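You operate a simulated robot arm through the tools that you are given. There is no shell and no other tool. Be economical: measure what you need, move in short steps, check, and stop when the job is done.

Carry out the task below with a simulated robot arm. There is one attempt and no reset: what you move stays moved.

TASK
Move the finished jar from the shaker to the brown mat and shake jar 75.
Fine: press start once; leave the jar in the cradle with the clamp open.
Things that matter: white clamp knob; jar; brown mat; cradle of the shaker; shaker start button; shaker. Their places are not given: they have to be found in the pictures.

It is judged by the outcome, as a careful person would: the job done as asked, and still so three seconds after it is handed in. It fails if anything else is knocked over, pushed out of place, dropped, spilled or broken.

THE ROBOT
A 6-joint arm with a two-finger parallel gripper, fixed in place. Base frame: the origin is at the foot of the arm, x ahead of it, y to its left, z up; the work surface is at about z = 800. Lengths are in mm, angles in rad, forces in N, time in s.
With the tool pointing down near the work surface it reaches from about 260 to 680 mm from the base axis. Its first joint turns from -1.152 to 1.152 rad. Payload 2.9 kg.
Tool frame: the origin (TCP) lies between the finger pads and is the grasp point; the fingertips stand 30 mm ahead of it; z points along the fingers, y is the line along which they close. The gripper opens to 110 mm. The fingers are 20 mm wide and 10 mm thick; the gripper's body (48 by 112 mm) begins 55 mm behind the TCP.
Orientation is that of the tool frame in the base frame, as [roll, pitch, yaw] about the fixed x, y, z axes, in that order (R = Rz(yaw) Ry(pitch) Rx(roll)). With the fingers straight down and closing along the base's y, the tool's x points along the base's -x, its y along +y and its z along -z.

THE INTERFACE
- The arm moves only by the tool apply_moves. Its argument "increments" is a list that holds one entry, the list of rows, each a list of 6 numbers: the shift along the tool's x, y, z in mm, then the turn, a rotation vector about the tool's x, y, z in rad. In form: [[[tx, ty, tz, rx, ry, rz], ...]]. A call has 1 to 10 rows; each row shifts and turns the commanded pose from where the row before left it, along the tool's axes as they then stand. "grip" is the closure, from 0 (fully open) to 1 (shut), set as the call begins (left out, the last holds). A row lasts 0.2 s, in which the tool goes at most 50 mm and 0.15 rad; a call with a longer step from one row to the next is refused whole, and so is a gripper value outside its range. A pose out of reach is approached as far as the arm can. The call stops where the force on the tool passes 70 N (or 10 N more than at its start, if that is more) or the arm is blocked; 0.2 s more then pass. The fingers move at their own pace (about 108 mm/s each) and stop on an object; they squeeze with about 44 N. The grip force told is the motor's: it shows also when the fingers shut on nothing. Time passes only in rows, and 0.2 s behind the last, so rows that do not move let the fingers close. It gives the time, the measured TCP pose, the force on the tool (base axes), the opening and the grip force at its end, in the units of the frame above (readings bear some noise).
- Cameras (640 x 400 px; columns grow to the right, rows downward): "scene" is fixed at [89.1, 439.3, 1397.2]; the picture's right is [-0.66, -0.75, 0.00], its down [-0.34, 0.30, -0.89] and it looks along [0.67, -0.59, -0.45] (base axes); focal length 331 px, centre (320, 200). "wrist" rides on the gripper at [-36, 0, -57] in the tool frame; the picture's right is [0.00, -1.00, 0.00], its down [0.97, 0.00, -0.24] and it looks along [0.24, 0.00, 0.97] (tool axes); focal length 218 px, centre (320, 200).
- capture(camera): a new picture of that camera. No time passes.
- pixel_to_xyz(camera, pixels): for up to 12 pixels [column, row] of the newest picture of that camera ("zoom" is the newest enlarged one), the place [x, y, z] in the base frame of the surface seen there, good to about 2 mm. No time passes.
- enlarge(camera, box): a new picture of the part [left, top, right, bottom] of that camera's present view, enlarged. No time passes.
- close_job(): hands the job in; it is judged then, once.

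Work in short steps. Measure before you move; look again where a grasp or a placing could have gone wrong, and mend it. You have 80 turns and 46 pictures in all, the two below and enlarged ones among them. Open the gripper and draw the arm clear of the work before you hand the job in, unless the task says otherwise; then end with one line.

The tools are called after "Call:" as a command line: name --argument value ..., lists and objects as JSON in quotes. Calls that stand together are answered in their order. apply_moves: Moves the arm, as the interface text tells. Its arguments: {"type":"object","properties":{"increments":{"type":"array","items":{"type":"array","items":{"type":"array","items":{"type":"number"}}}},"grip":{"type":"number"}},"required":["increments"]} The other tools are called the same way: capture (camera) takes a picture; pixel_to_xyz (camera, pixels) gives the place of the surface under pixels of a picture; enlarge (camera, box) takes an enlarged picture of a part of a camera's view; close_job () hands the job in.

At the start:

```text
time_s: 0.0
position: [440.3, -92.8, 1142.5]
ee_rot: [-3.141, -0.001, 3.141]
wrist_force: [0.3, -0.2, 0.2]
grip_width: 110.0
grip_force: 0.0
```

scene: 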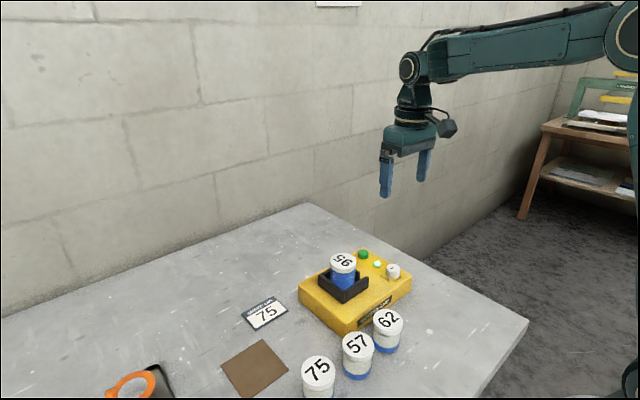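
wrist: 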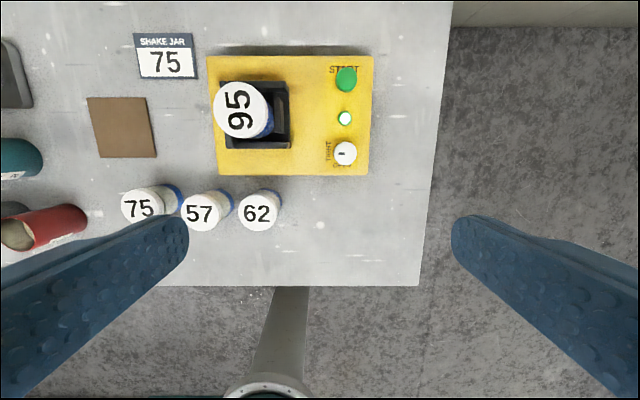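

I start with closer views of the shaker and jars to measure them.

Call:
enlarge --camera "wrist" --box '[80, 20, 400, 240]'

Call:
enlarge --camera "scene" --box '[210, 230, 430, 400]'

Call:
pixel_to_xyz --camera "wrist" --pixels '[[240, 110], [346, 79], [345, 118], [345, 153], [140, 207], [199, 213], [257, 213], [124, 127], [300, 165], [320, 250], [220, 80], [288, 147]]'

Call:
pixel_to_xyz --camera "scene" --pixels '[[343, 262], [364, 254], [377, 264], [393, 270], [319, 370], [358, 344], [388, 320], [255, 368], [365, 315], [343, 283], [320, 390], [366, 288]]'

```text
1.82 times, centred on (240, 130) of wrist
```

zoom: 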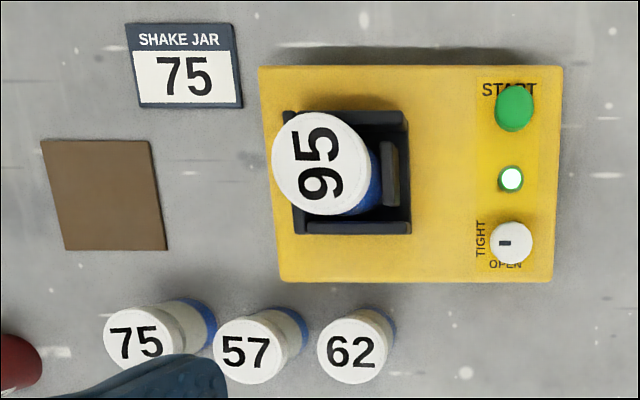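

```text
2.35 times, centred on (320, 315) of scene
```

zoom: 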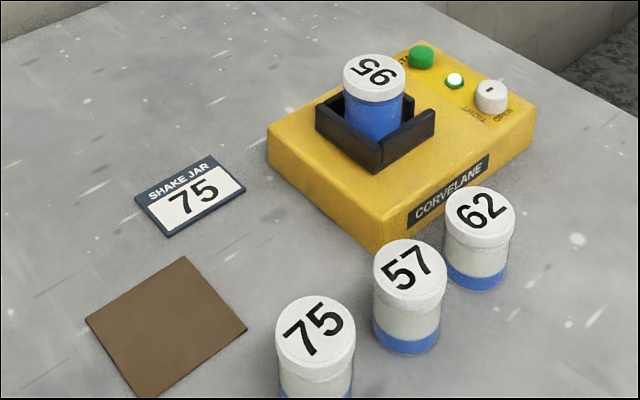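

```text
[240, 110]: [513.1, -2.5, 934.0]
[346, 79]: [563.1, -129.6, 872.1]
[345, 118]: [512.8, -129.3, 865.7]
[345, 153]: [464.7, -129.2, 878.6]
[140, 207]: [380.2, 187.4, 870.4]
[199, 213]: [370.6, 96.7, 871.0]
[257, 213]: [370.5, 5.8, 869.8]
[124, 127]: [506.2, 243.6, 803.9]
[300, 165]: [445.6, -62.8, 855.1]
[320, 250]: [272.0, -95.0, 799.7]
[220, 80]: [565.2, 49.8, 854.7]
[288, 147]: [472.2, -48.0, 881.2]
```

```text
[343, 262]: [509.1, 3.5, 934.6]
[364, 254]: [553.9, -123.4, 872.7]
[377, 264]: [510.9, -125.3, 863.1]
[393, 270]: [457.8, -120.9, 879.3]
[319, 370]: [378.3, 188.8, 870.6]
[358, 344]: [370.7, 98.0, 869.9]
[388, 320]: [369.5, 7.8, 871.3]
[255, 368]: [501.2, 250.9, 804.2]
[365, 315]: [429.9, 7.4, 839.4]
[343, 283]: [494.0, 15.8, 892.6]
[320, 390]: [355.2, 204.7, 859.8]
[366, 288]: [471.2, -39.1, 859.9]
```

Jar 95 sits in the cradle at about (511,0), lid at 934. The knob is at (462,-127,879), pointing to TIGHT, and start is at (560,-127,872). I go lower for a closer look at the knob and cradle.

Call:
apply_moves --increments '[[[-10, -9, 30, 0, 0, 0], [-10, -9, 30, 0, 0, 0], [-10, -9, 30, 0, 0, 0], [-10, -9, 30, 0, 0, 0]]]'

Call:
capture --camera "wrist"

```text
time_s: 1.0
position: [478.5, -129.3, 1022.0]
ee_rot: [3.14, -0.001, -3.141]
wrist_force: [-0.3, -0.3, 0.5]
grip_width: 110.1
grip_force: 0.0
```

```text
41 pictures are left
```

wrist: 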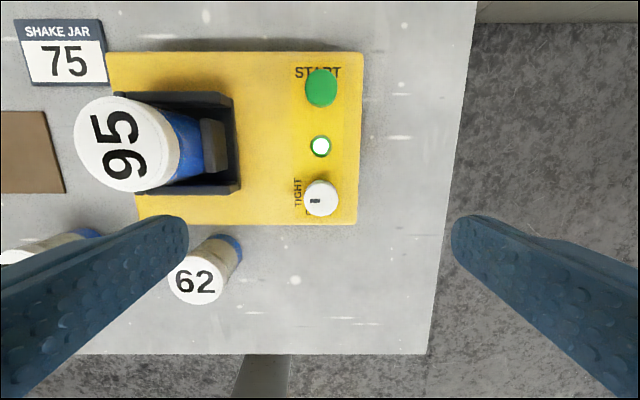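

Call:
enlarge --camera "wrist" --box '[270, 50, 370, 230]'

Call:
pixel_to_xyz --camera "wrist" --pixels '[[305, 198], [321, 198], [337, 198], [321, 182], [321, 214], [320, 88], [320, 146], [80, 142], [170, 142], [122, 97], [122, 190], [212, 145]]'

Call:
enlarge --camera "wrist" --box '[70, 40, 260, 220]'

```text
2.22 times, centred on (320, 140) of wrist
```

zoom: 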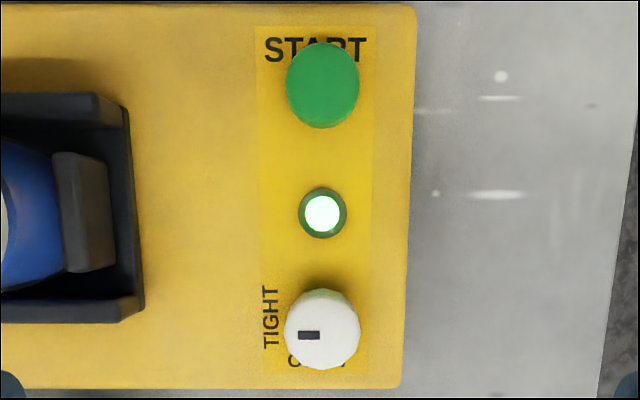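

```text
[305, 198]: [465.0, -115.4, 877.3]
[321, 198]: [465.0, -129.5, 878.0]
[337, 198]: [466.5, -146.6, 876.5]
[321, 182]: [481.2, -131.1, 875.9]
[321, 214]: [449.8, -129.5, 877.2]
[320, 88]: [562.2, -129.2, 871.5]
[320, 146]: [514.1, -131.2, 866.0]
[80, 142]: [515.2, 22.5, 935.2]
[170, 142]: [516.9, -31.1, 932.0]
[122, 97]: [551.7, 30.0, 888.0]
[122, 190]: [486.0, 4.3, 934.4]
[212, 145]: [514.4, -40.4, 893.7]
```

```text
2.22 times, centred on (165, 130) of wrist
```

zoom: 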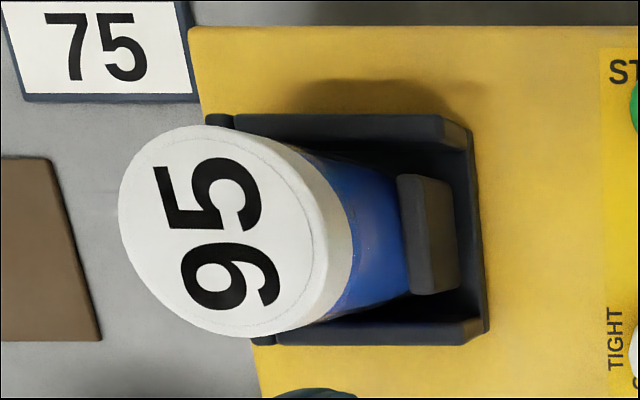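

The knob is about 32 mm across, centred at (465.5,-130), top 878. I narrow the fingers and descend around it.

Call:
apply_moves --increments '[[[13, -0.7, 0, 0, 0, 0], [0, 0, 30, 0, 0, 0], [0, 0, 30, 0, 0, 0], [0, 0, 30, 0, 0, 0], [0, 0, 20, 0, 0, 0], [0, 0, 12, 0, 0, 0], [0, 0, 9, 0, 0, 0]]]' --grip 0.45

Call:
capture --camera "wrist"

```text
time_s: 2.6
position: [466.6, -130.4, 891.8]
ee_rot: [3.141, -0.001, 3.141]
wrist_force: [0.1, 0.0, -0.7]
grip_width: 60.4
grip_force: 0.1
```

```text
38 pictures are left
```

wrist: 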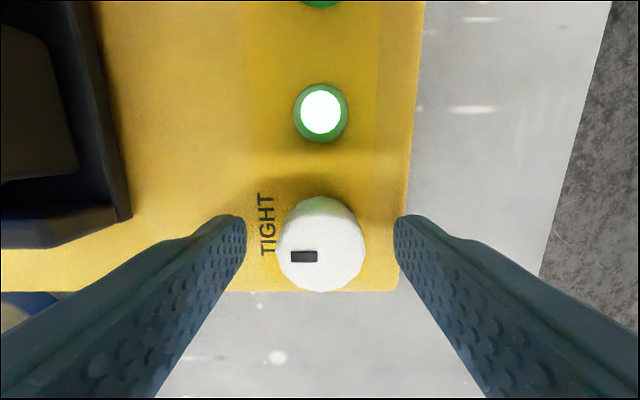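

Fingers straddle the knob evenly. I close on it, without turning yet.

Call:
apply_moves --increments '[[[0, 0, 0, 0, 0, 0], [0, 0, 0, 0, 0, 0]]]' --grip 1.0

```text
time_s: 3.2
position: [468.4, -129.7, 890.8]
ee_rot: [3.142, 0.001, -3.141]
wrist_force: [1.4, -1.1, -4.7]
grip_width: 33.0
grip_force: 45.2
```

Gripped at 33 mm. I turn it counterclockwise (from above) toward OPEN.

Call:
apply_moves --increments '[[[0, 0, 0, 0, 0, -0.14], [0, 0, 0, 0, 0, -0.14], [0, 0, 0, 0, 0, -0.14], [0, 0, 0, 0, 0, -0.14], [0, 0, 0, 0, 0, -0.14], [0, 0, 0, 0, 0, -0.14]]]'

Call:
capture --camera "wrist"

```text
time_s: 4.6
position: [465.9, -129.6, 893.0]
ee_rot: [3.138, 0.0, -2.294]
wrist_force: [-3.9, 13.7, 8.0]
grip_width: 33.0
grip_force: 44.9
```

```text
37 pictures are left
```

wrist: 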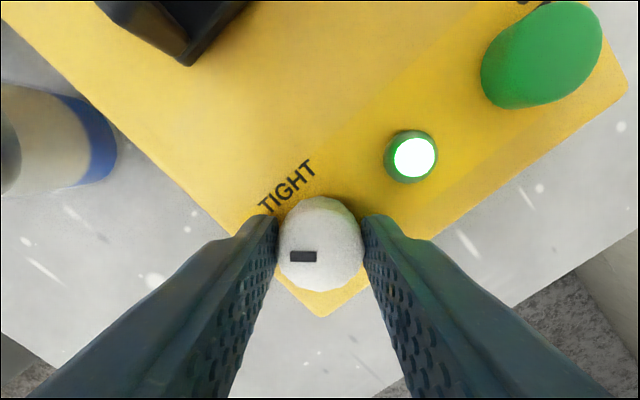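

The knob turns with the fingers. I finish the quarter turn.

Call:
apply_moves --increments '[[[0, 0, 0, 0, 0, -0.14], [0, 0, 0, 0, 0, -0.14], [0, 0, 0, 0, 0, -0.14], [0, 0, 0, 0, 0, -0.14], [0, 0, 0, 0, 0, -0.14], [0, 0, 0, 0, 0, -0.03], [0, 0, 0, 0, 0, 0]]]'

Call:
capture --camera "wrist"

```text
time_s: 6.2
position: [464.9, -128.8, 891.6]
ee_rot: [3.136, 0.001, -1.569]
wrist_force: [-16.9, 22.8, 19.6]
grip_width: 33.0
grip_force: 45.2
```

```text
36 pictures are left
```

wrist: 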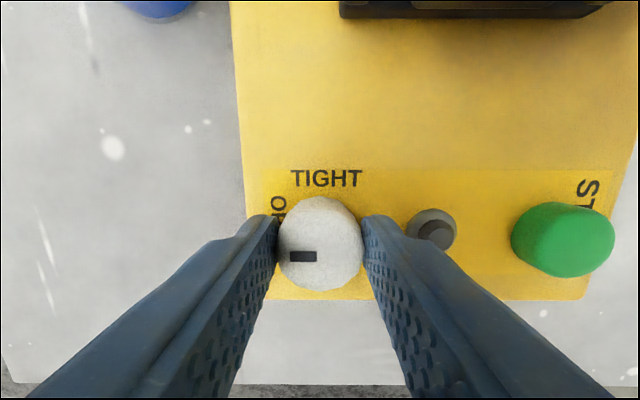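

The pointer is now at OPEN and the lamp went off. I release and raise straight up.

Call:
apply_moves --increments '[[[0, 0, 0, 0, 0, 0], [0, 0, 0, 0, 0, 0], [0, 0, -20, 0, 0, 0], [0, 0, -40, 0, 0, 0], [0, 0, -40, 0, 0, 0], [0, 0, -20, 0, 0, 0]]]' --grip 0.45

Call:
capture --camera "wrist"

Call:
enlarge --camera "scene" --box '[290, 230, 430, 350]'

```text
time_s: 7.6
position: [466.0, -130.4, 1013.1]
ee_rot: [3.141, 0.001, -1.573]
wrist_force: [0.1, -0.2, -0.6]
grip_width: 60.4
grip_force: 0.1
```

```text
35 pictures are left
```

wrist: 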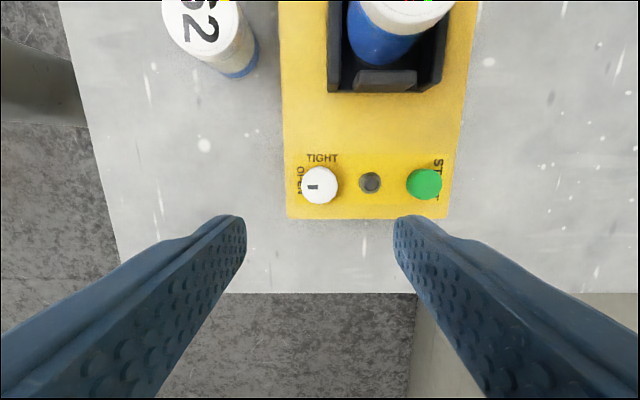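

```text
3.33 times, centred on (360, 290) of scene
```

zoom: 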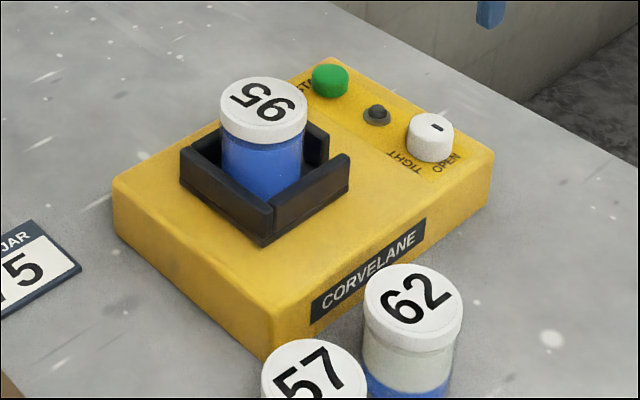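

The lamp is off and the pad has backed away. I move above jar 95 for a top view, rising a little first.

Call:
apply_moves --increments '[[[0, 0, -40, 0, 0, 0], [-32, -12, 0, 0, 0, 0], [-32, -12, 0, 0, 0, 0], [-32, -12, 0, 0, 0, 0], [-32, -11, 0, 0, 0, 0], [0, 0, 0, 0, 0, 0]]]' --grip 0.15

Call:
capture --camera "wrist"

```text
time_s: 9.0
position: [514.0, -2.0, 1052.5]
ee_rot: [3.141, -0.001, -1.572]
wrist_force: [0.7, 0.2, 0.7]
grip_width: 93.7
grip_force: 0.0
```

```text
33 pictures are left
```

wrist: 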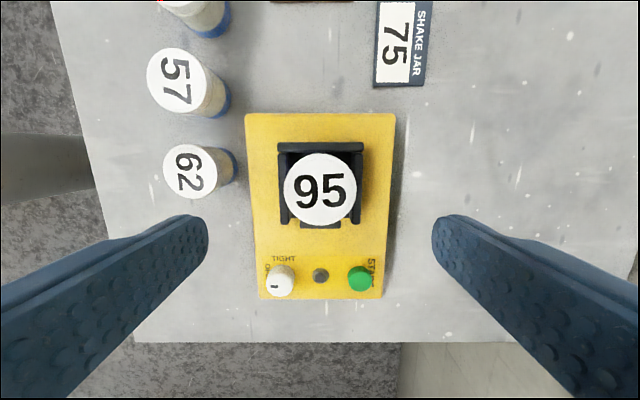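

Call:
pixel_to_xyz --camera "wrist" --pixels '[[286, 189], [355, 189], [320, 154], [320, 223], [320, 189], [320, 146], [283, 165], [360, 165], [189, 172], [175, 79]]'

Call:
enlarge --camera "wrist" --box '[240, 110, 400, 250]'

```text
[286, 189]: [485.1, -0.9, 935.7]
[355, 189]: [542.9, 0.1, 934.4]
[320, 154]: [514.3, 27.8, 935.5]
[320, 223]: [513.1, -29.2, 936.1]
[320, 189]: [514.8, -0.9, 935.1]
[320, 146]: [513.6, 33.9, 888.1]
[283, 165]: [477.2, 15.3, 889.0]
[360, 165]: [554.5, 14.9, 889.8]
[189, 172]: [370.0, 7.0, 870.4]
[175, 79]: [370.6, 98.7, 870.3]
```

```text
2.86 times, centred on (320, 180) of wrist
```

zoom: 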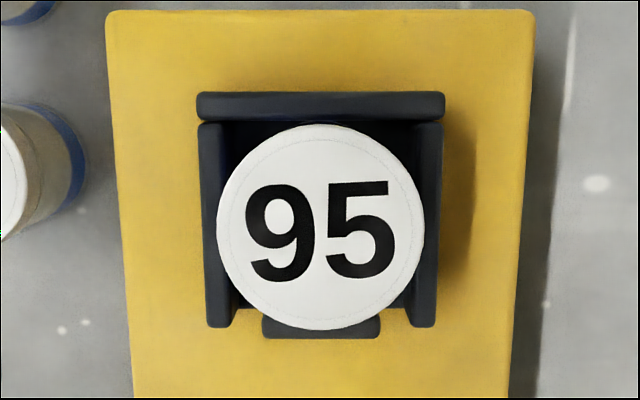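

Jar 95 is centred at (514,-0.7), 58 mm across, top 935; walls reach 889. I descend to TCP z 923 so the tips stay above the walls, then grip.

Call:
apply_moves --increments '[[[-1.3, 0, 30, 0, 0, 0], [0, 0, 40, 0, 0, 0], [0, 0, 30, 0, 0, 0], [0, 0, 20, 0, 0, 0], [0, 0, 9.5, 0, 0, 0], [0, 0, 0, 0, 0, 0]]]'

Call:
apply_moves --increments '[[[0, 0, 0, 0, 0, 0], [0, 0, 0, 0, 0, 0], [0, 0, 0, 0, 0, 0]]]' --grip 1.0

```text
time_s: 10.4
position: [514.2, -0.3, 922.7]
ee_rot: [3.141, -0.001, -1.573]
wrist_force: [-0.4, 0.3, -0.3]
grip_width: 93.5
grip_force: 0.1
```

```text
time_s: 11.2
position: [513.9, 1.5, 923.4]
ee_rot: [-3.141, -0.001, -1.572]
wrist_force: [-0.3, -0.3, -0.1]
grip_width: 58.8
grip_force: 44.3
```

Gripped at 58.8 mm. I lift straight up 90 mm.

Call:
apply_moves --increments '[[[0, 0, -10, 0, 0, 0], [0, 0, -20, 0, 0, 0], [0, 0, -30, 0, 0, 0], [0, 0, -30, 0, 0, 0], [0, 0, 0, 0, 0, 0]]]'

Call:
capture --camera "scene"

```text
time_s: 12.4
position: [513.4, 0.7, 1012.1]
ee_rot: [-3.14, 0.0, -1.573]
wrist_force: [0.5, 0.9, -1.5]
grip_width: 58.8
grip_force: 44.1
```

```text
31 pictures are left
```

scene: 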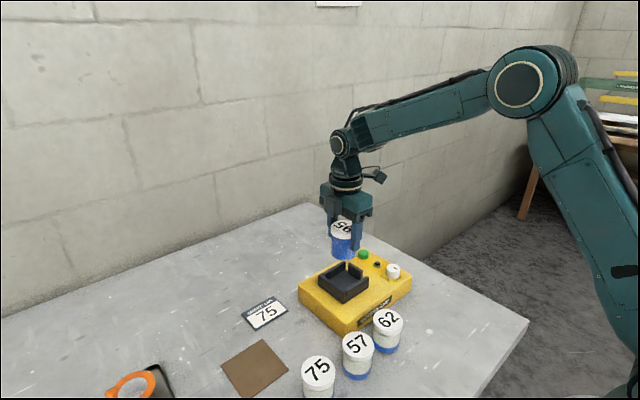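

Jar 95 is lifted. I measure the mat's corners and the now empty cradle.

Call:
enlarge --camera "scene" --box '[290, 240, 430, 340]'

Call:
pixel_to_xyz --camera "scene" --pixels '[[261, 341], [288, 369], [222, 364], [240, 397], [254, 368], [265, 316], [343, 284], [345, 280], [350, 284]]'

```text
4.00 times, centred on (360, 290) of scene
```

zoom: 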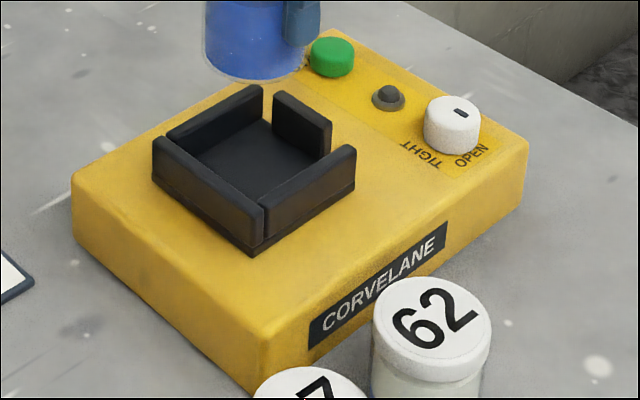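

```text
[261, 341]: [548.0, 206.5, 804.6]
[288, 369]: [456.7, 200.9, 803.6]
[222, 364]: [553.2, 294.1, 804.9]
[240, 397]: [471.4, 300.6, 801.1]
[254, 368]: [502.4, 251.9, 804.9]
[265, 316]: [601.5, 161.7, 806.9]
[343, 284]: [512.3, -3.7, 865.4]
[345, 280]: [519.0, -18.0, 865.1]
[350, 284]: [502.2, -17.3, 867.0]
```

Mat centre is about (506,248), top 804. I carry the jar over it and lower to just above (TCP ≈ 866).

Call:
apply_moves --increments '[[[-35, 0, 0, 0, 0, 0], [-40, 2, 0, 0, 0, 0], [-40, 2, 0, 0, 0, 0], [-40, 2, 0, 0, 0, 0], [-40, 2, 0, 0, 0, 0], [-35, 0, 0, 0, 0, 0], [-18, 0, 0, 0, 0, 0], [0, 0, 30, 0, 0, 0], [0, 0, 40, 0, 0, 0], [0, 0, 30, 0, 0, 0]]]'

Call:
capture --camera "scene"

```text
time_s: 14.6
position: [506.3, 246.7, 912.0]
ee_rot: [3.141, 0.0, -1.574]
wrist_force: [-0.2, -0.2, -2.4]
grip_width: 59.0
grip_force: 43.7
```

```text
29 pictures are left
```

scene: 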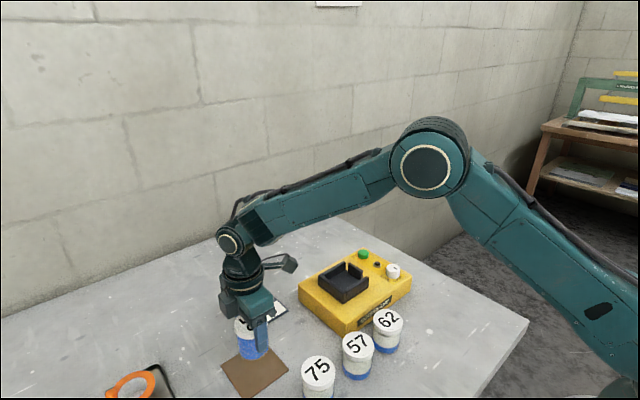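

Above the mat. I lower slowly, watching the force.

Call:
apply_moves --increments '[[[0, 0, 25, 0, 0, 0], [0, 0, 15, 0, 0, 0], [0, 0, 5, 0, 0, 0], [0, 0, 2.5, 0, 0, 0], [0, 0, 1.5, 0, 0, 0], [0, 0, 0, 0, 0, 0]]]'

```text
time_s: 16.0
position: [506.7, 248.7, 863.1]
ee_rot: [3.14, -0.001, -1.574]
wrist_force: [0.2, 0.2, -1.7]
grip_width: 58.9
grip_force: 44.4
```

Call:
apply_moves --increments '[[[0, 0, 1, 0, 0, 0], [0, 0, 0.7, 0, 0, 0], [0, 0, 0, 0, 0, 0]]]'

```text
time_s: 16.8
position: [505.5, 247.4, 860.6]
ee_rot: [3.141, 0.0, -1.572]
wrist_force: [0.2, 0.2, 1.6]
grip_width: 58.8
grip_force: 44.4
```

The force rose, so the jar touches the mat. I release and rise.

Call:
apply_moves --increments '[[[0, 0, 0, 0, 0, 0], [0, 0, 0, 0, 0, 0], [0, 0, -20, 0, 0, 0], [0, 0, -40, 0, 0, 0], [0, 0, -40, 0, 0, 0], [0, 0, -40, 0, 0, 0], [0, 0, -20, 0, 0, 0]]]' --grip 0.2

Call:
capture --camera "wrist"

```text
time_s: 18.4
position: [506.5, 247.9, 1020.2]
ee_rot: [3.14, -0.001, -1.573]
wrist_force: [-0.1, -1.0, 0.2]
grip_width: 87.9
grip_force: 0.1
```

```text
28 pictures are left
```

wrist: 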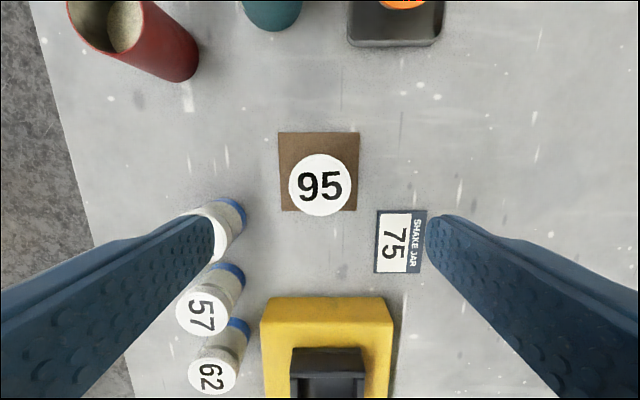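

Jar 95 stands within the mat. Now I move over jar 75 near (380,188).

Call:
apply_moves --increments '[[[15, 32, 0, 0, 0, 0], [15, 32, 0, 0, 0, 0], [15, 32, 0, 0, 0, 0], [15, 30, 0, 0, 0, 0], [0, 0, 0, 0, 0, 0]]]'

Call:
capture --camera "wrist"

```text
time_s: 19.6
position: [379.0, 186.4, 1021.8]
ee_rot: [3.141, 0.0, -1.573]
wrist_force: [0.1, 0.0, -0.6]
grip_width: 88.3
grip_force: 0.1
```

```text
27 pictures are left
```

wrist: 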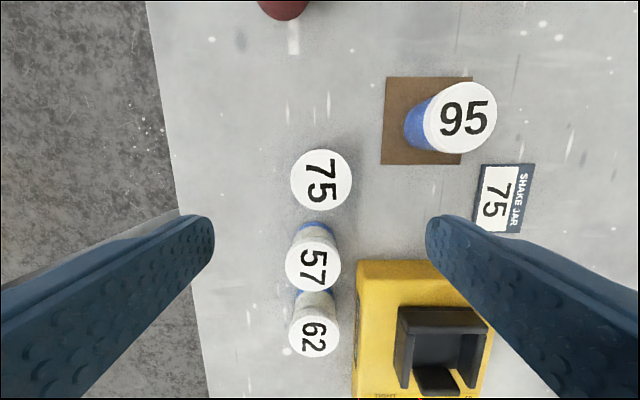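

Call:
pixel_to_xyz --camera "wrist" --pixels '[[294, 180], [349, 180], [322, 152], [322, 208], [321, 180], [386, 78], [472, 80], [382, 164], [460, 164], [420, 148], [406, 130]]'

```text
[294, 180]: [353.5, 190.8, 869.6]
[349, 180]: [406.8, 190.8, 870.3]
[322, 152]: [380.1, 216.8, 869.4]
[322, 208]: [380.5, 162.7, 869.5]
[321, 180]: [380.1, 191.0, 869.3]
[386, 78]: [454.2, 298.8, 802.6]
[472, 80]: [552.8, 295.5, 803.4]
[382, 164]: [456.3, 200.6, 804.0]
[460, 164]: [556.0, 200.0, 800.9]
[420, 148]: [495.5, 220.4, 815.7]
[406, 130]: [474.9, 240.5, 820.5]
```

Jar 75 is centred at (380.2,190), top 870. I centre and descend to TCP 858.

Call:
apply_moves --increments '[[[-3.3, -1, 30, 0, 0, 0], [0, 0, 40, 0, 0, 0], [0, 0, 40, 0, 0, 0], [0, 0, 30, 0, 0, 0], [0, 0, 15, 0, 0, 0], [0, 0, 8, 0, 0, 0], [0, 0, 0, 0, 0, 0]]]'

Call:
apply_moves --increments '[[[0, 0, 0, 0, 0, 0], [0, 0, 0, 0, 0, 0], [0, 0, 0, 0, 0, 0]]]' --grip 1.0

```text
time_s: 21.2
position: [382.0, 191.4, 857.4]
ee_rot: [-3.141, -0.001, -1.574]
wrist_force: [0.3, 0.4, 0.3]
grip_width: 87.9
grip_force: 0.2
```

```text
time_s: 22.0
position: [381.1, 191.1, 858.2]
ee_rot: [3.141, 0.0, -1.573]
wrist_force: [0.2, -0.6, -0.1]
grip_width: 59.0
grip_force: 44.4
```

Gripped at 59 mm. I lift 150 mm.

Call:
apply_moves --increments '[[[0, 0, -10, 0, 0, 0], [0, 0, -30, 0, 0, 0], [0, 0, -40, 0, 0, 0], [0, 0, -40, 0, 0, 0], [0, 0, -30, 0, 0, 0], [0, 0, 0, 0, 0, 0]]]'

Call:
capture --camera "wrist"

```text
time_s: 23.4
position: [381.3, 189.7, 1008.4]
ee_rot: [3.141, 0.001, -1.572]
wrist_force: [0.1, 0.0, -2.4]
grip_width: 58.8
grip_force: 44.1
```

```text
26 pictures are left
```

wrist: 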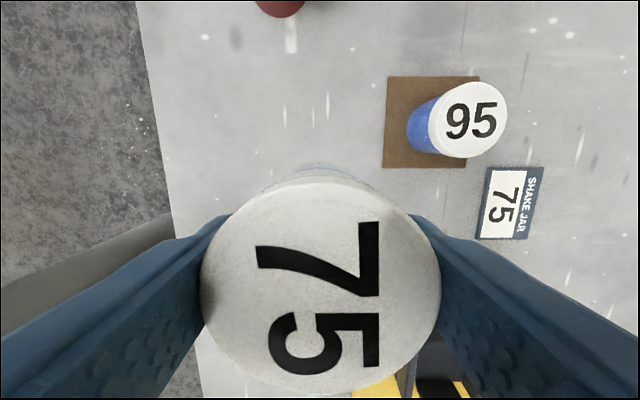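

Jar held. I measure the lid relative to the TCP to place it precisely.

Call:
pixel_to_xyz --camera "wrist" --pixels '[[320, 186], [320, 387], [205, 290], [434, 290], [320, 285], [240, 210], [400, 210], [240, 360], [400, 360]]'

```text
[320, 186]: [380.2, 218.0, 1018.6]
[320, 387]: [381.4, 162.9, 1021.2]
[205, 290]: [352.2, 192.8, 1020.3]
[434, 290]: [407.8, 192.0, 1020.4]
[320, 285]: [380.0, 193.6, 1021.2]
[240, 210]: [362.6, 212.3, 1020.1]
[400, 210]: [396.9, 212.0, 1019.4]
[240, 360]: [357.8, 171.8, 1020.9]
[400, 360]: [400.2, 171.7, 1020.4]
```

The jar is centred on the TCP (380.2,190.3). I carry it over the cradle at (514.5,-0.7).

Call:
apply_moves --increments '[[[25, -18, 0, 0, 0, 0], [35, -25, 0, 0, 0, 0], [40, -28, 0, 0, 0, 0], [40, -28, 0, 0, 0, 0], [35, -25, 0, 0, 0, 0], [16, -10, 0, 0, 0, 0], [0, 0, 0, 0, 0, 0], [0, 0, 20, 0, 0, 0], [0, 0, 10, 0, 0, 0], [0, 0, 0, 0, 0, 0]]]'

Call:
capture --camera "wrist"

Call:
enlarge --camera "scene" --box '[290, 200, 430, 340]'

```text
time_s: 25.6
position: [513.5, 1.3, 977.1]
ee_rot: [3.141, 0.001, -1.571]
wrist_force: [0.0, -0.4, -3.7]
grip_width: 58.7
grip_force: 43.8
```

```text
25 pictures are left
```

wrist: 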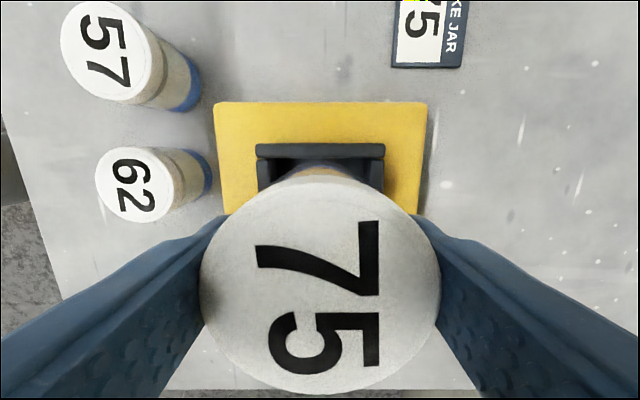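

```text
2.86 times, centred on (360, 270) of scene
```

zoom: 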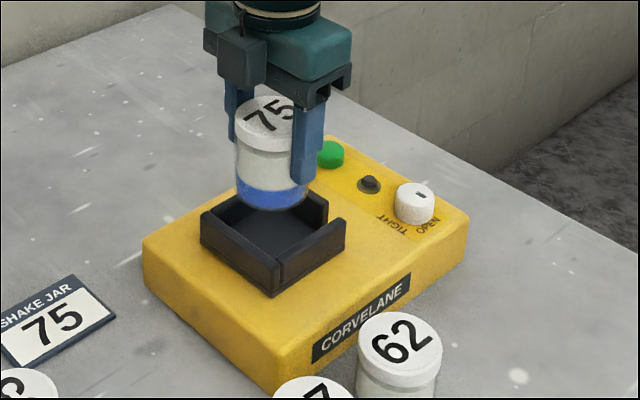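

Call:
pixel_to_xyz --camera "wrist" --pixels '[[320, 187], [320, 386], [206, 290], [434, 290], [259, 165], [383, 165], [320, 146], [273, 170], [368, 170]]'

```text
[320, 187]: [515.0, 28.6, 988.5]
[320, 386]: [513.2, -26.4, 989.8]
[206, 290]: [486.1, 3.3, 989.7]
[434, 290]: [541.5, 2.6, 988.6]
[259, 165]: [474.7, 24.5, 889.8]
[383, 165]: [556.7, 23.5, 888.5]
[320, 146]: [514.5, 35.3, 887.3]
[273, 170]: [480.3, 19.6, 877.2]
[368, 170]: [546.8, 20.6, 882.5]
```

Lid centre (514,1); walls are symmetric about 514.5. I shift 2 mm in −y and lower gently.

Call:
apply_moves --increments '[[[2, 0, 0, 0, 0, 0], [0, 0, 15, 0, 0, 0], [0, 0, 12, 0, 0, 0], [0, 0, 10, 0, 0, 0], [0, 0, 8, 0, 0, 0], [0, 0, 5, 0, 0, 0], [0, 0, 2, 0, 0, 0], [0, 0, 0, 0, 0, 0]]]'

Call:
enlarge --camera "scene" --box '[290, 200, 430, 340]'

```text
time_s: 27.4
position: [513.6, -2.9, 927.4]
ee_rot: [3.141, 0.0, -1.571]
wrist_force: [0.0, 0.9, -1.3]
grip_width: 59.1
grip_force: 44.2
```

```text
2.86 times, centred on (360, 270) of scene
```

zoom: 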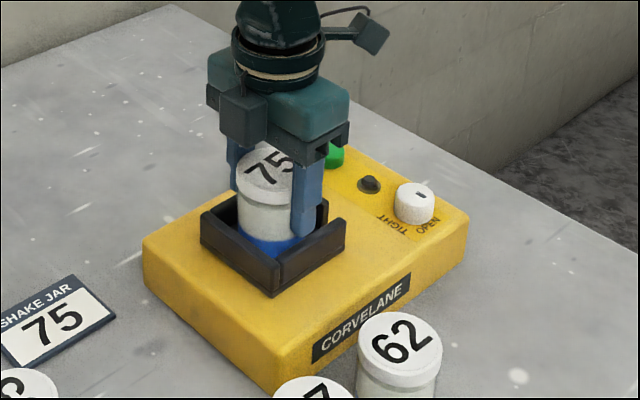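

It goes in freely. I lower the last millimetres.

Call:
apply_moves --increments '[[[0, 0, 1.5, 0, 0, 0], [0, 0, 1, 0, 0, 0], [0, 0, 1, 0, 0, 0], [0, 0, 0, 0, 0, 0]]]'

```text
time_s: 28.4
position: [515.6, -2.1, 923.8]
ee_rot: [-3.141, -0.002, -1.574]
wrist_force: [-0.8, -0.7, -1.1]
grip_width: 58.8
grip_force: 43.6
```

Call:
apply_moves --increments '[[[0, 0, 0.8, 0, 0, 0], [0, 0, 0.7, 0, 0, 0], [0, 0, 0, 0, 0, 0]]]'

```text
time_s: 29.2
position: [516.3, -2.9, 923.8]
ee_rot: [-3.138, 0.0, -1.57]
wrist_force: [0.0, 1.5, 19.2]
grip_width: 58.8
grip_force: 44.0
```

Contact with the floor (19 N). I release and rise.

Call:
apply_moves --increments '[[[0, 0, -0.7, 0, 0, 0], [0, 0, 0, 0, 0, 0], [0, 0, 0, 0, 0, 0], [0, 0, -20, 0, 0, 0], [0, 0, -30, 0, 0, 0], [0, 0, -40, 0, 0, 0], [0, 0, -30, 0, 0, 0], [0, 0, 0, 0, 0, 0]]]' --grip 0.2

Call:
capture --camera "wrist"

```text
time_s: 31.0
position: [515.0, -3.7, 1041.0]
ee_rot: [3.141, -0.001, -1.572]
wrist_force: [0.2, 1.0, 0.3]
grip_width: 87.7
grip_force: 0.1
```

```text
22 pictures are left
```

wrist: 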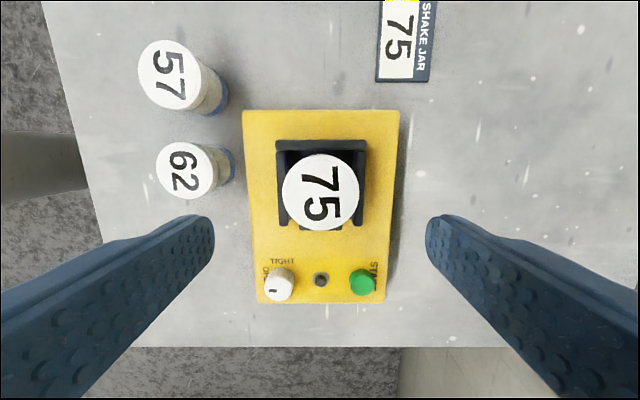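

Jar 75 is upright in the cradle. I go to the knob in the present orientation and straddle it.

Call:
apply_moves --increments '[[[31.5, 12.5, 0, 0, 0, 0], [31.5, 12.5, 0, 0, 0, 0], [31.5, 12.5, 0, 0, 0, 0], [32, 12, 0, 0, 0, 0], [0, 0, 40, 0, 0, 0], [0, 0, 40, 0, 0, 0], [0, 0, 35, 0, 0, 0], [0, 0, 0, 0, 0, 0]]]' --grip 0.45

Call:
capture --camera "wrist"

```text
time_s: 32.8
position: [463.1, -128.5, 927.0]
ee_rot: [3.14, -0.001, -1.571]
wrist_force: [0.8, 0.2, 0.3]
grip_width: 60.2
grip_force: 0.2
```

```text
21 pictures are left
```

wrist: 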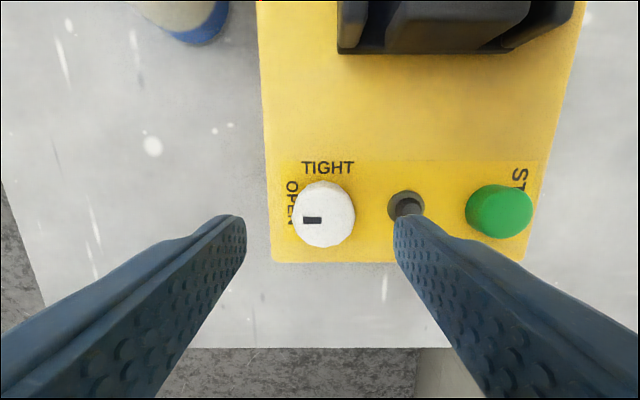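

The right finger would come near the lamp (x≈514), so I narrow to 48 mm and descend.

Call:
apply_moves --increments '[[[0, -1.5, 0, 0, 0, 0], [0, 0, 15, 0, 0, 0], [0, 0, 12, 0, 0, 0], [0, 0, 8, 0, 0, 0], [0, 0, 0, 0, 0, 0]]]' --grip 0.56

Call:
capture --camera "wrist"

```text
time_s: 34.0
position: [465.7, -129.3, 892.3]
ee_rot: [-3.14, -0.001, -1.572]
wrist_force: [0.2, -0.5, 0.5]
grip_width: 48.4
grip_force: 0.1
```

```text
20 pictures are left
```

wrist: 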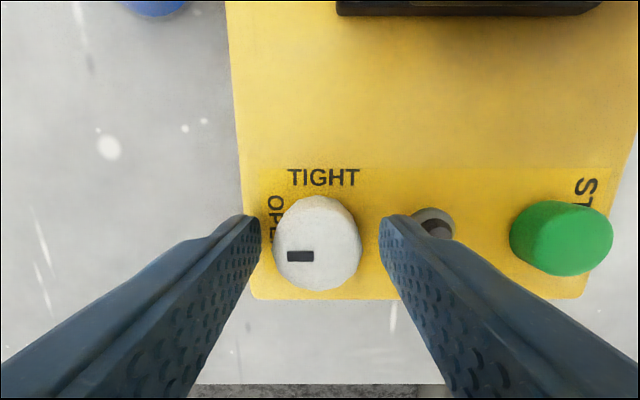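

The knob lies 1 mm to the left; I correct that and close.

Call:
apply_moves --increments '[[[0, 1, 0, 0, 0, 0], [0, 0, 0, 0, 0, 0], [0, 0, 0, 0, 0, 0]]]' --grip 1.0

Call:
apply_moves --increments '[[[0, 0, 0, 0, 0, 0.14], [0, 0, 0, 0, 0, 0.14], [0, 0, 0, 0, 0, 0.14], [0, 0, 0, 0, 0, 0.14], [0, 0, 0, 0, 0, 0.14], [0, 0, 0, 0, 0, 0.14]]]'

Call:
apply_moves --increments '[[[0, 0, 0, 0, 0, 0.14], [0, 0, 0, 0, 0, 0.14], [0, 0, 0, 0, 0, 0.14], [0, 0, 0, 0, 0, 0.14], [0, 0, 0, 0, 0, 0.14], [0, 0, 0, 0, 0, 0.03], [0, 0, 0, 0, 0, 0]]]'

Call:
capture --camera "wrist"

```text
time_s: 34.8
position: [464.8, -129.2, 890.9]
ee_rot: [3.139, 0.0, -1.573]
wrist_force: [-0.1, -1.5, -7.2]
grip_width: 33.1
grip_force: 45.1
```

```text
time_s: 36.2
position: [466.0, -129.0, 891.1]
ee_rot: [-3.141, -0.001, -2.415]
wrist_force: [1.5, -8.8, -12.8]
grip_width: 33.0
grip_force: 45.3
```

```text
time_s: 37.8
position: [466.8, -129.6, 891.9]
ee_rot: [-3.14, 0.0, 3.137]
wrist_force: [8.0, -21.1, -24.6]
grip_width: 33.1
grip_force: 45.0
```

```text
19 pictures are left
```

wrist: 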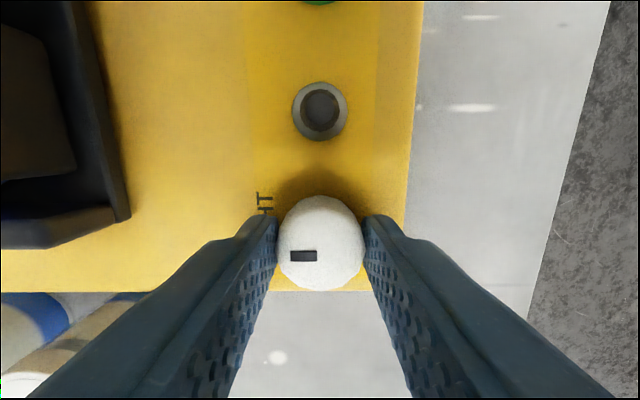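

The pointer is at TIGHT. I release, rise and check the clamp and knob.

Call:
apply_moves --increments '[[[0, 0, 0, 0, 0, 0], [0, 0, 0, 0, 0, 0], [0, 0, -20, 0, 0, 0], [0, 0, -30, 0, 0, 0], [0, 0, -40, 0, 0, 0], [0, 0, -40, 0, 0, 0], [0, 0, 0, 0, 0, 0]]]' --grip 0.5

Call:
capture --camera "wrist"

Call:
enlarge --camera "wrist" --box '[70, 40, 370, 220]'

```text
time_s: 39.4
position: [467.4, -128.5, 1020.7]
ee_rot: [3.141, -0.002, 3.141]
wrist_force: [-0.4, 0.8, 0.7]
grip_width: 55.0
grip_force: 0.0
```

```text
18 pictures are left
```

wrist: 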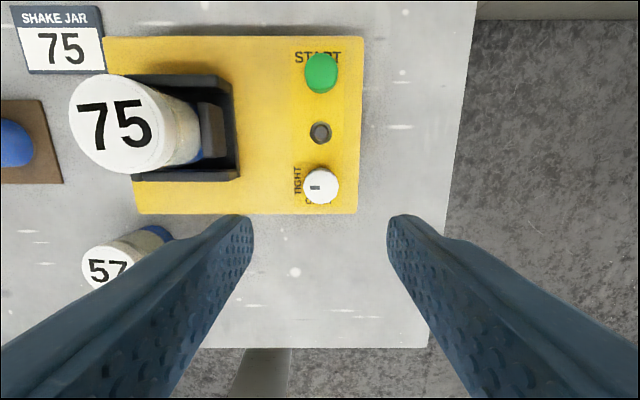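

```text
2.13 times, centred on (220, 130) of wrist
```

zoom: 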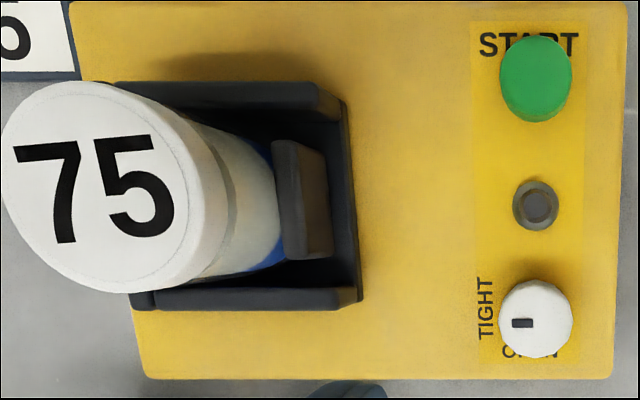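

The pad presses on jar 75 and the knob is at TIGHT. I shut the fingers, move above the start button and measure its centre.

Call:
pixel_to_xyz --camera "wrist" --pixels '[[321, 72], [308, 72], [335, 72], [321, 58], [321, 86]]'

Call:
apply_moves --increments '[[[-32, 0, 0, 0, 0, 0], [-32, 0, 0, 0, 0, 0], [-31, 0, 0, 0, 0, 0], [0, 0, 40, 0, 0, 0], [0, 0, 40, 0, 0, 0], [0, 0, 0, 0, 0, 0]]]' --grip 1.0

Call:
capture --camera "wrist"

```text
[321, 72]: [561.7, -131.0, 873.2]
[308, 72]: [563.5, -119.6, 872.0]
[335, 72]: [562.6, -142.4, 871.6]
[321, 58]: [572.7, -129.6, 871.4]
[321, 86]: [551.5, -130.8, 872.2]
```

```text
time_s: 40.8
position: [561.1, -128.5, 943.3]
ee_rot: [-3.14, 0.0, 3.141]
wrist_force: [0.4, 1.0, 0.2]
grip_width: 0.0
grip_force: 37.6
```

```text
16 pictures are left
```

wrist: 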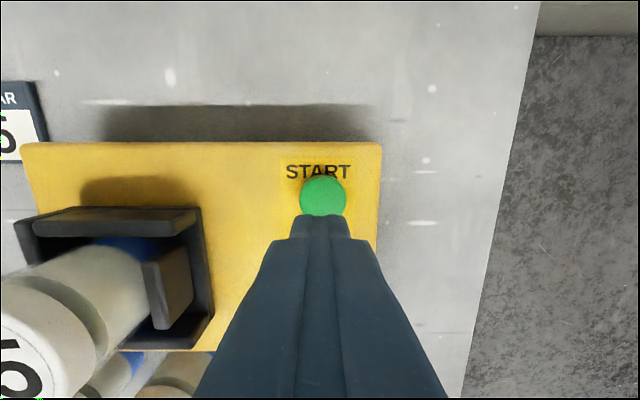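

Fingers are over the button. I descend to just above it (TCP ≈ 905).

Call:
apply_moves --increments '[[[-1, -1, 20, 0, 0, 0], [0, 0, 12, 0, 0, 0], [0, 0, 5, 0, 0, 0], [0, 0, 0, 0, 0, 0]]]'

Call:
apply_moves --increments '[[[0, 0, 2, 0, 0, 0], [0, 0, 2, 0, 0, 0], [0, 0, 1, 0, 0, 0]]]'

Call:
enlarge --camera "scene" --box '[300, 200, 430, 310]'

```text
time_s: 41.8
position: [561.6, -129.3, 905.5]
ee_rot: [3.141, 0.0, -3.141]
wrist_force: [0.5, -1.2, 0.6]
grip_width: 0.2
grip_force: 37.8
```

```text
time_s: 42.6
position: [562.7, -129.4, 900.9]
ee_rot: [-3.14, 0.0, -3.141]
wrist_force: [-0.2, -0.1, 0.4]
grip_width: 0.0
grip_force: 37.6
```

```text
3.64 times, centred on (365, 255) of scene
```

zoom: 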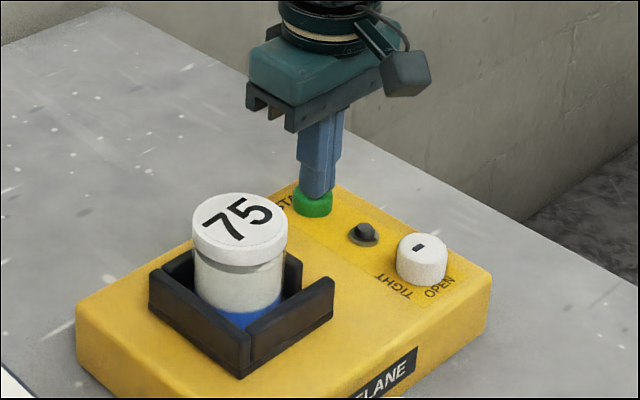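

At contact, with no press yet. I press further in small steps.

Call:
apply_moves --increments '[[[0, 0, 1, 0, 0, 0], [0, 0, 1, 0, 0, 0], [0, 0, 1, 0, 0, 0]]]'

Call:
capture --camera "scene"

```text
time_s: 43.4
position: [562.2, -129.7, 896.7]
ee_rot: [3.141, 0.0, 3.141]
wrist_force: [0.2, 1.1, 2.7]
grip_width: 0.2
grip_force: 37.6
```

```text
14 pictures are left
```

scene: 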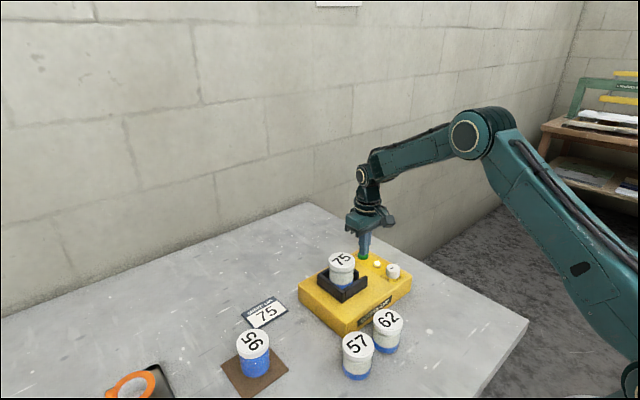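

The lamp at (377,264) is lit now: the press registered. I rise off the button once and look.

Call:
apply_moves --increments '[[[0, 0, -20, 0, 0, 0], [0, 0, -40, 0, 0, 0], [0, 0, -40, 0, 0, 0], [0, 0, -20, 0, 0, 0], [32, 0, 0, 0, 0, 0], [32, 0, 0, 0, 0, 0]]]'

Call:
enlarge --camera "wrist" --box '[60, 40, 380, 240]'

```text
time_s: 44.8
position: [497.9, -130.6, 1017.4]
ee_rot: [-3.141, -0.002, -3.14]
wrist_force: [0.1, -0.2, 0.3]
grip_width: 0.1
grip_force: 38.0
```

```text
2.00 times, centred on (220, 140) of wrist
```

zoom: 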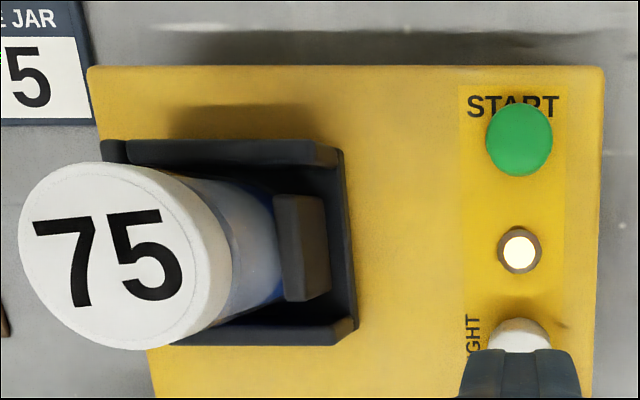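

The lamp is amber (running) and the jar's contents are turning blue. I wait until it shows green as it did for the finished jar.

Call:
apply_moves --increments '[[[0, 0, 0, 0, 0, 0], [0, 0, 0, 0, 0, 0], [0, 0, 0, 0, 0, 0], [0, 0, 0, 0, 0, 0], [0, 0, 0, 0, 0, 0], [0, 0, 0, 0, 0, 0], [0, 0, 0, 0, 0, 0], [0, 0, 0, 0, 0, 0], [0, 0, 0, 0, 0, 0], [0, 0, 0, 0, 0, 0]]]'

Call:
apply_moves --increments '[[[0, 0, 0, 0, 0, 0], [0, 0, 0, 0, 0, 0], [0, 0, 0, 0, 0, 0], [0, 0, 0, 0, 0, 0], [0, 0, 0, 0, 0, 0], [0, 0, 0, 0, 0, 0], [0, 0, 0, 0, 0, 0], [0, 0, 0, 0, 0, 0], [0, 0, 0, 0, 0, 0], [0, 0, 0, 0, 0, 0]]]'

Call:
enlarge --camera "wrist" --box '[60, 40, 380, 240]'

```text
time_s: 47.0
position: [499.1, -129.2, 1017.7]
ee_rot: [3.141, 0.001, -3.141]
wrist_force: [-0.3, 0.2, 0.2]
grip_width: 0.1
grip_force: 38.5
```

```text
time_s: 49.2
position: [498.8, -130.6, 1016.9]
ee_rot: [-3.141, 0.0, -3.141]
wrist_force: [-0.1, 0.0, 0.2]
grip_width: 0.0
grip_force: 37.9
```

```text
2.00 times, centred on (220, 140) of wrist
```

zoom: 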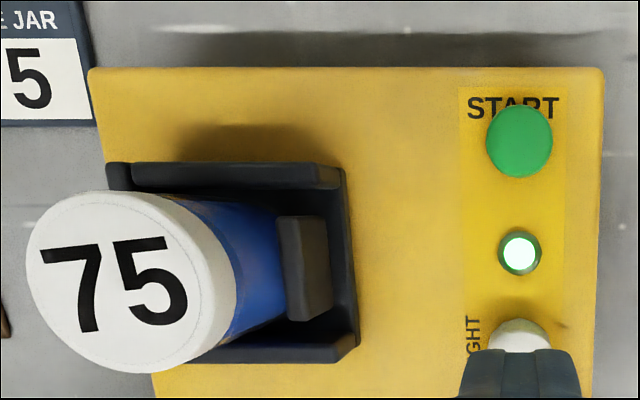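

Green lamp, contents fully blue: finished. I open to 50 mm and descend on the knob in the closing-along-y orientation.

Call:
apply_moves --increments '[[[16.5, 0, 0, 0, 0, 0], [16, 0, 0, 0, 0, 0], [0, 0, 35, 0, 0, 0], [0, 0, 35, 0, 0, 0], [0, 0, 30, 0, 0, 0], [0, 0, 15, 0, 0, 0], [0, 0, 11, 0, 0, 0], [0, 0, 0, 0, 0, 0]]]' --grip 0.5

Call:
capture --camera "wrist"

```text
time_s: 51.0
position: [464.3, -128.2, 891.2]
ee_rot: [3.142, -0.001, 3.141]
wrist_force: [0.3, -1.3, 0.0]
grip_width: 55.1
grip_force: 0.0
```

```text
11 pictures are left
```

wrist: 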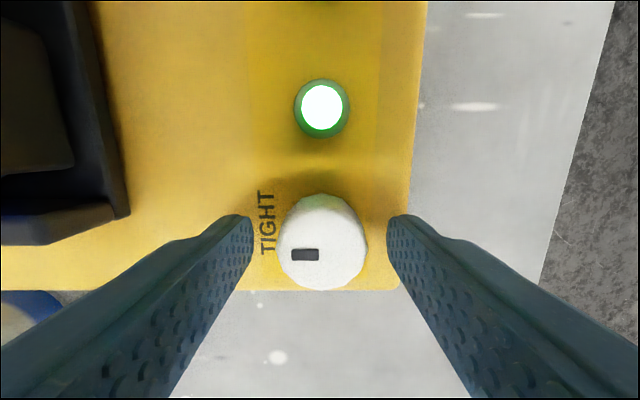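

Well placed. I grip and turn counterclockwise to OPEN as before.

Call:
apply_moves --increments '[[[0, 0, 0, 0, 0, 0], [0, 0, 0, 0, 0, 0], [0, 0, 0, 0, 0, 0]]]' --grip 1.0

Call:
apply_moves --increments '[[[0, 0, 0, 0, 0, -0.14], [0, 0, 0, 0, 0, -0.14], [0, 0, 0, 0, 0, -0.14], [0, 0, 0, 0, 0, -0.14], [0, 0, 0, 0, 0, -0.14], [0, 0, 0, 0, 0, -0.14]]]'

Call:
apply_moves --increments '[[[0, 0, 0, 0, 0, -0.14], [0, 0, 0, 0, 0, -0.14], [0, 0, 0, 0, 0, -0.14], [0, 0, 0, 0, 0, -0.14], [0, 0, 0, 0, 0, -0.14], [0, 0, 0, 0, 0, -0.03], [0, 0, 0, 0, 0, 0]]]'

Call:
capture --camera "wrist"

```text
time_s: 51.8
position: [464.9, -129.5, 891.3]
ee_rot: [-3.141, 0.0, 3.138]
wrist_force: [0.6, -6.3, -6.1]
grip_width: 33.3
grip_force: 44.2
```

```text
time_s: 53.2
position: [465.0, -130.5, 890.8]
ee_rot: [-3.141, 0.0, -2.301]
wrist_force: [2.8, -10.9, -12.6]
grip_width: 33.1
grip_force: 45.0
```

```text
time_s: 54.8
position: [465.4, -129.9, 891.7]
ee_rot: [3.139, 0.0, -1.571]
wrist_force: [-4.7, -7.6, -7.5]
grip_width: 33.2
grip_force: 44.9
```

```text
10 pictures are left
```

wrist: 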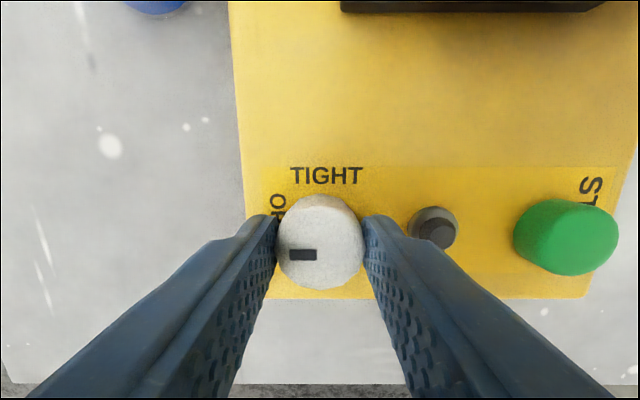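

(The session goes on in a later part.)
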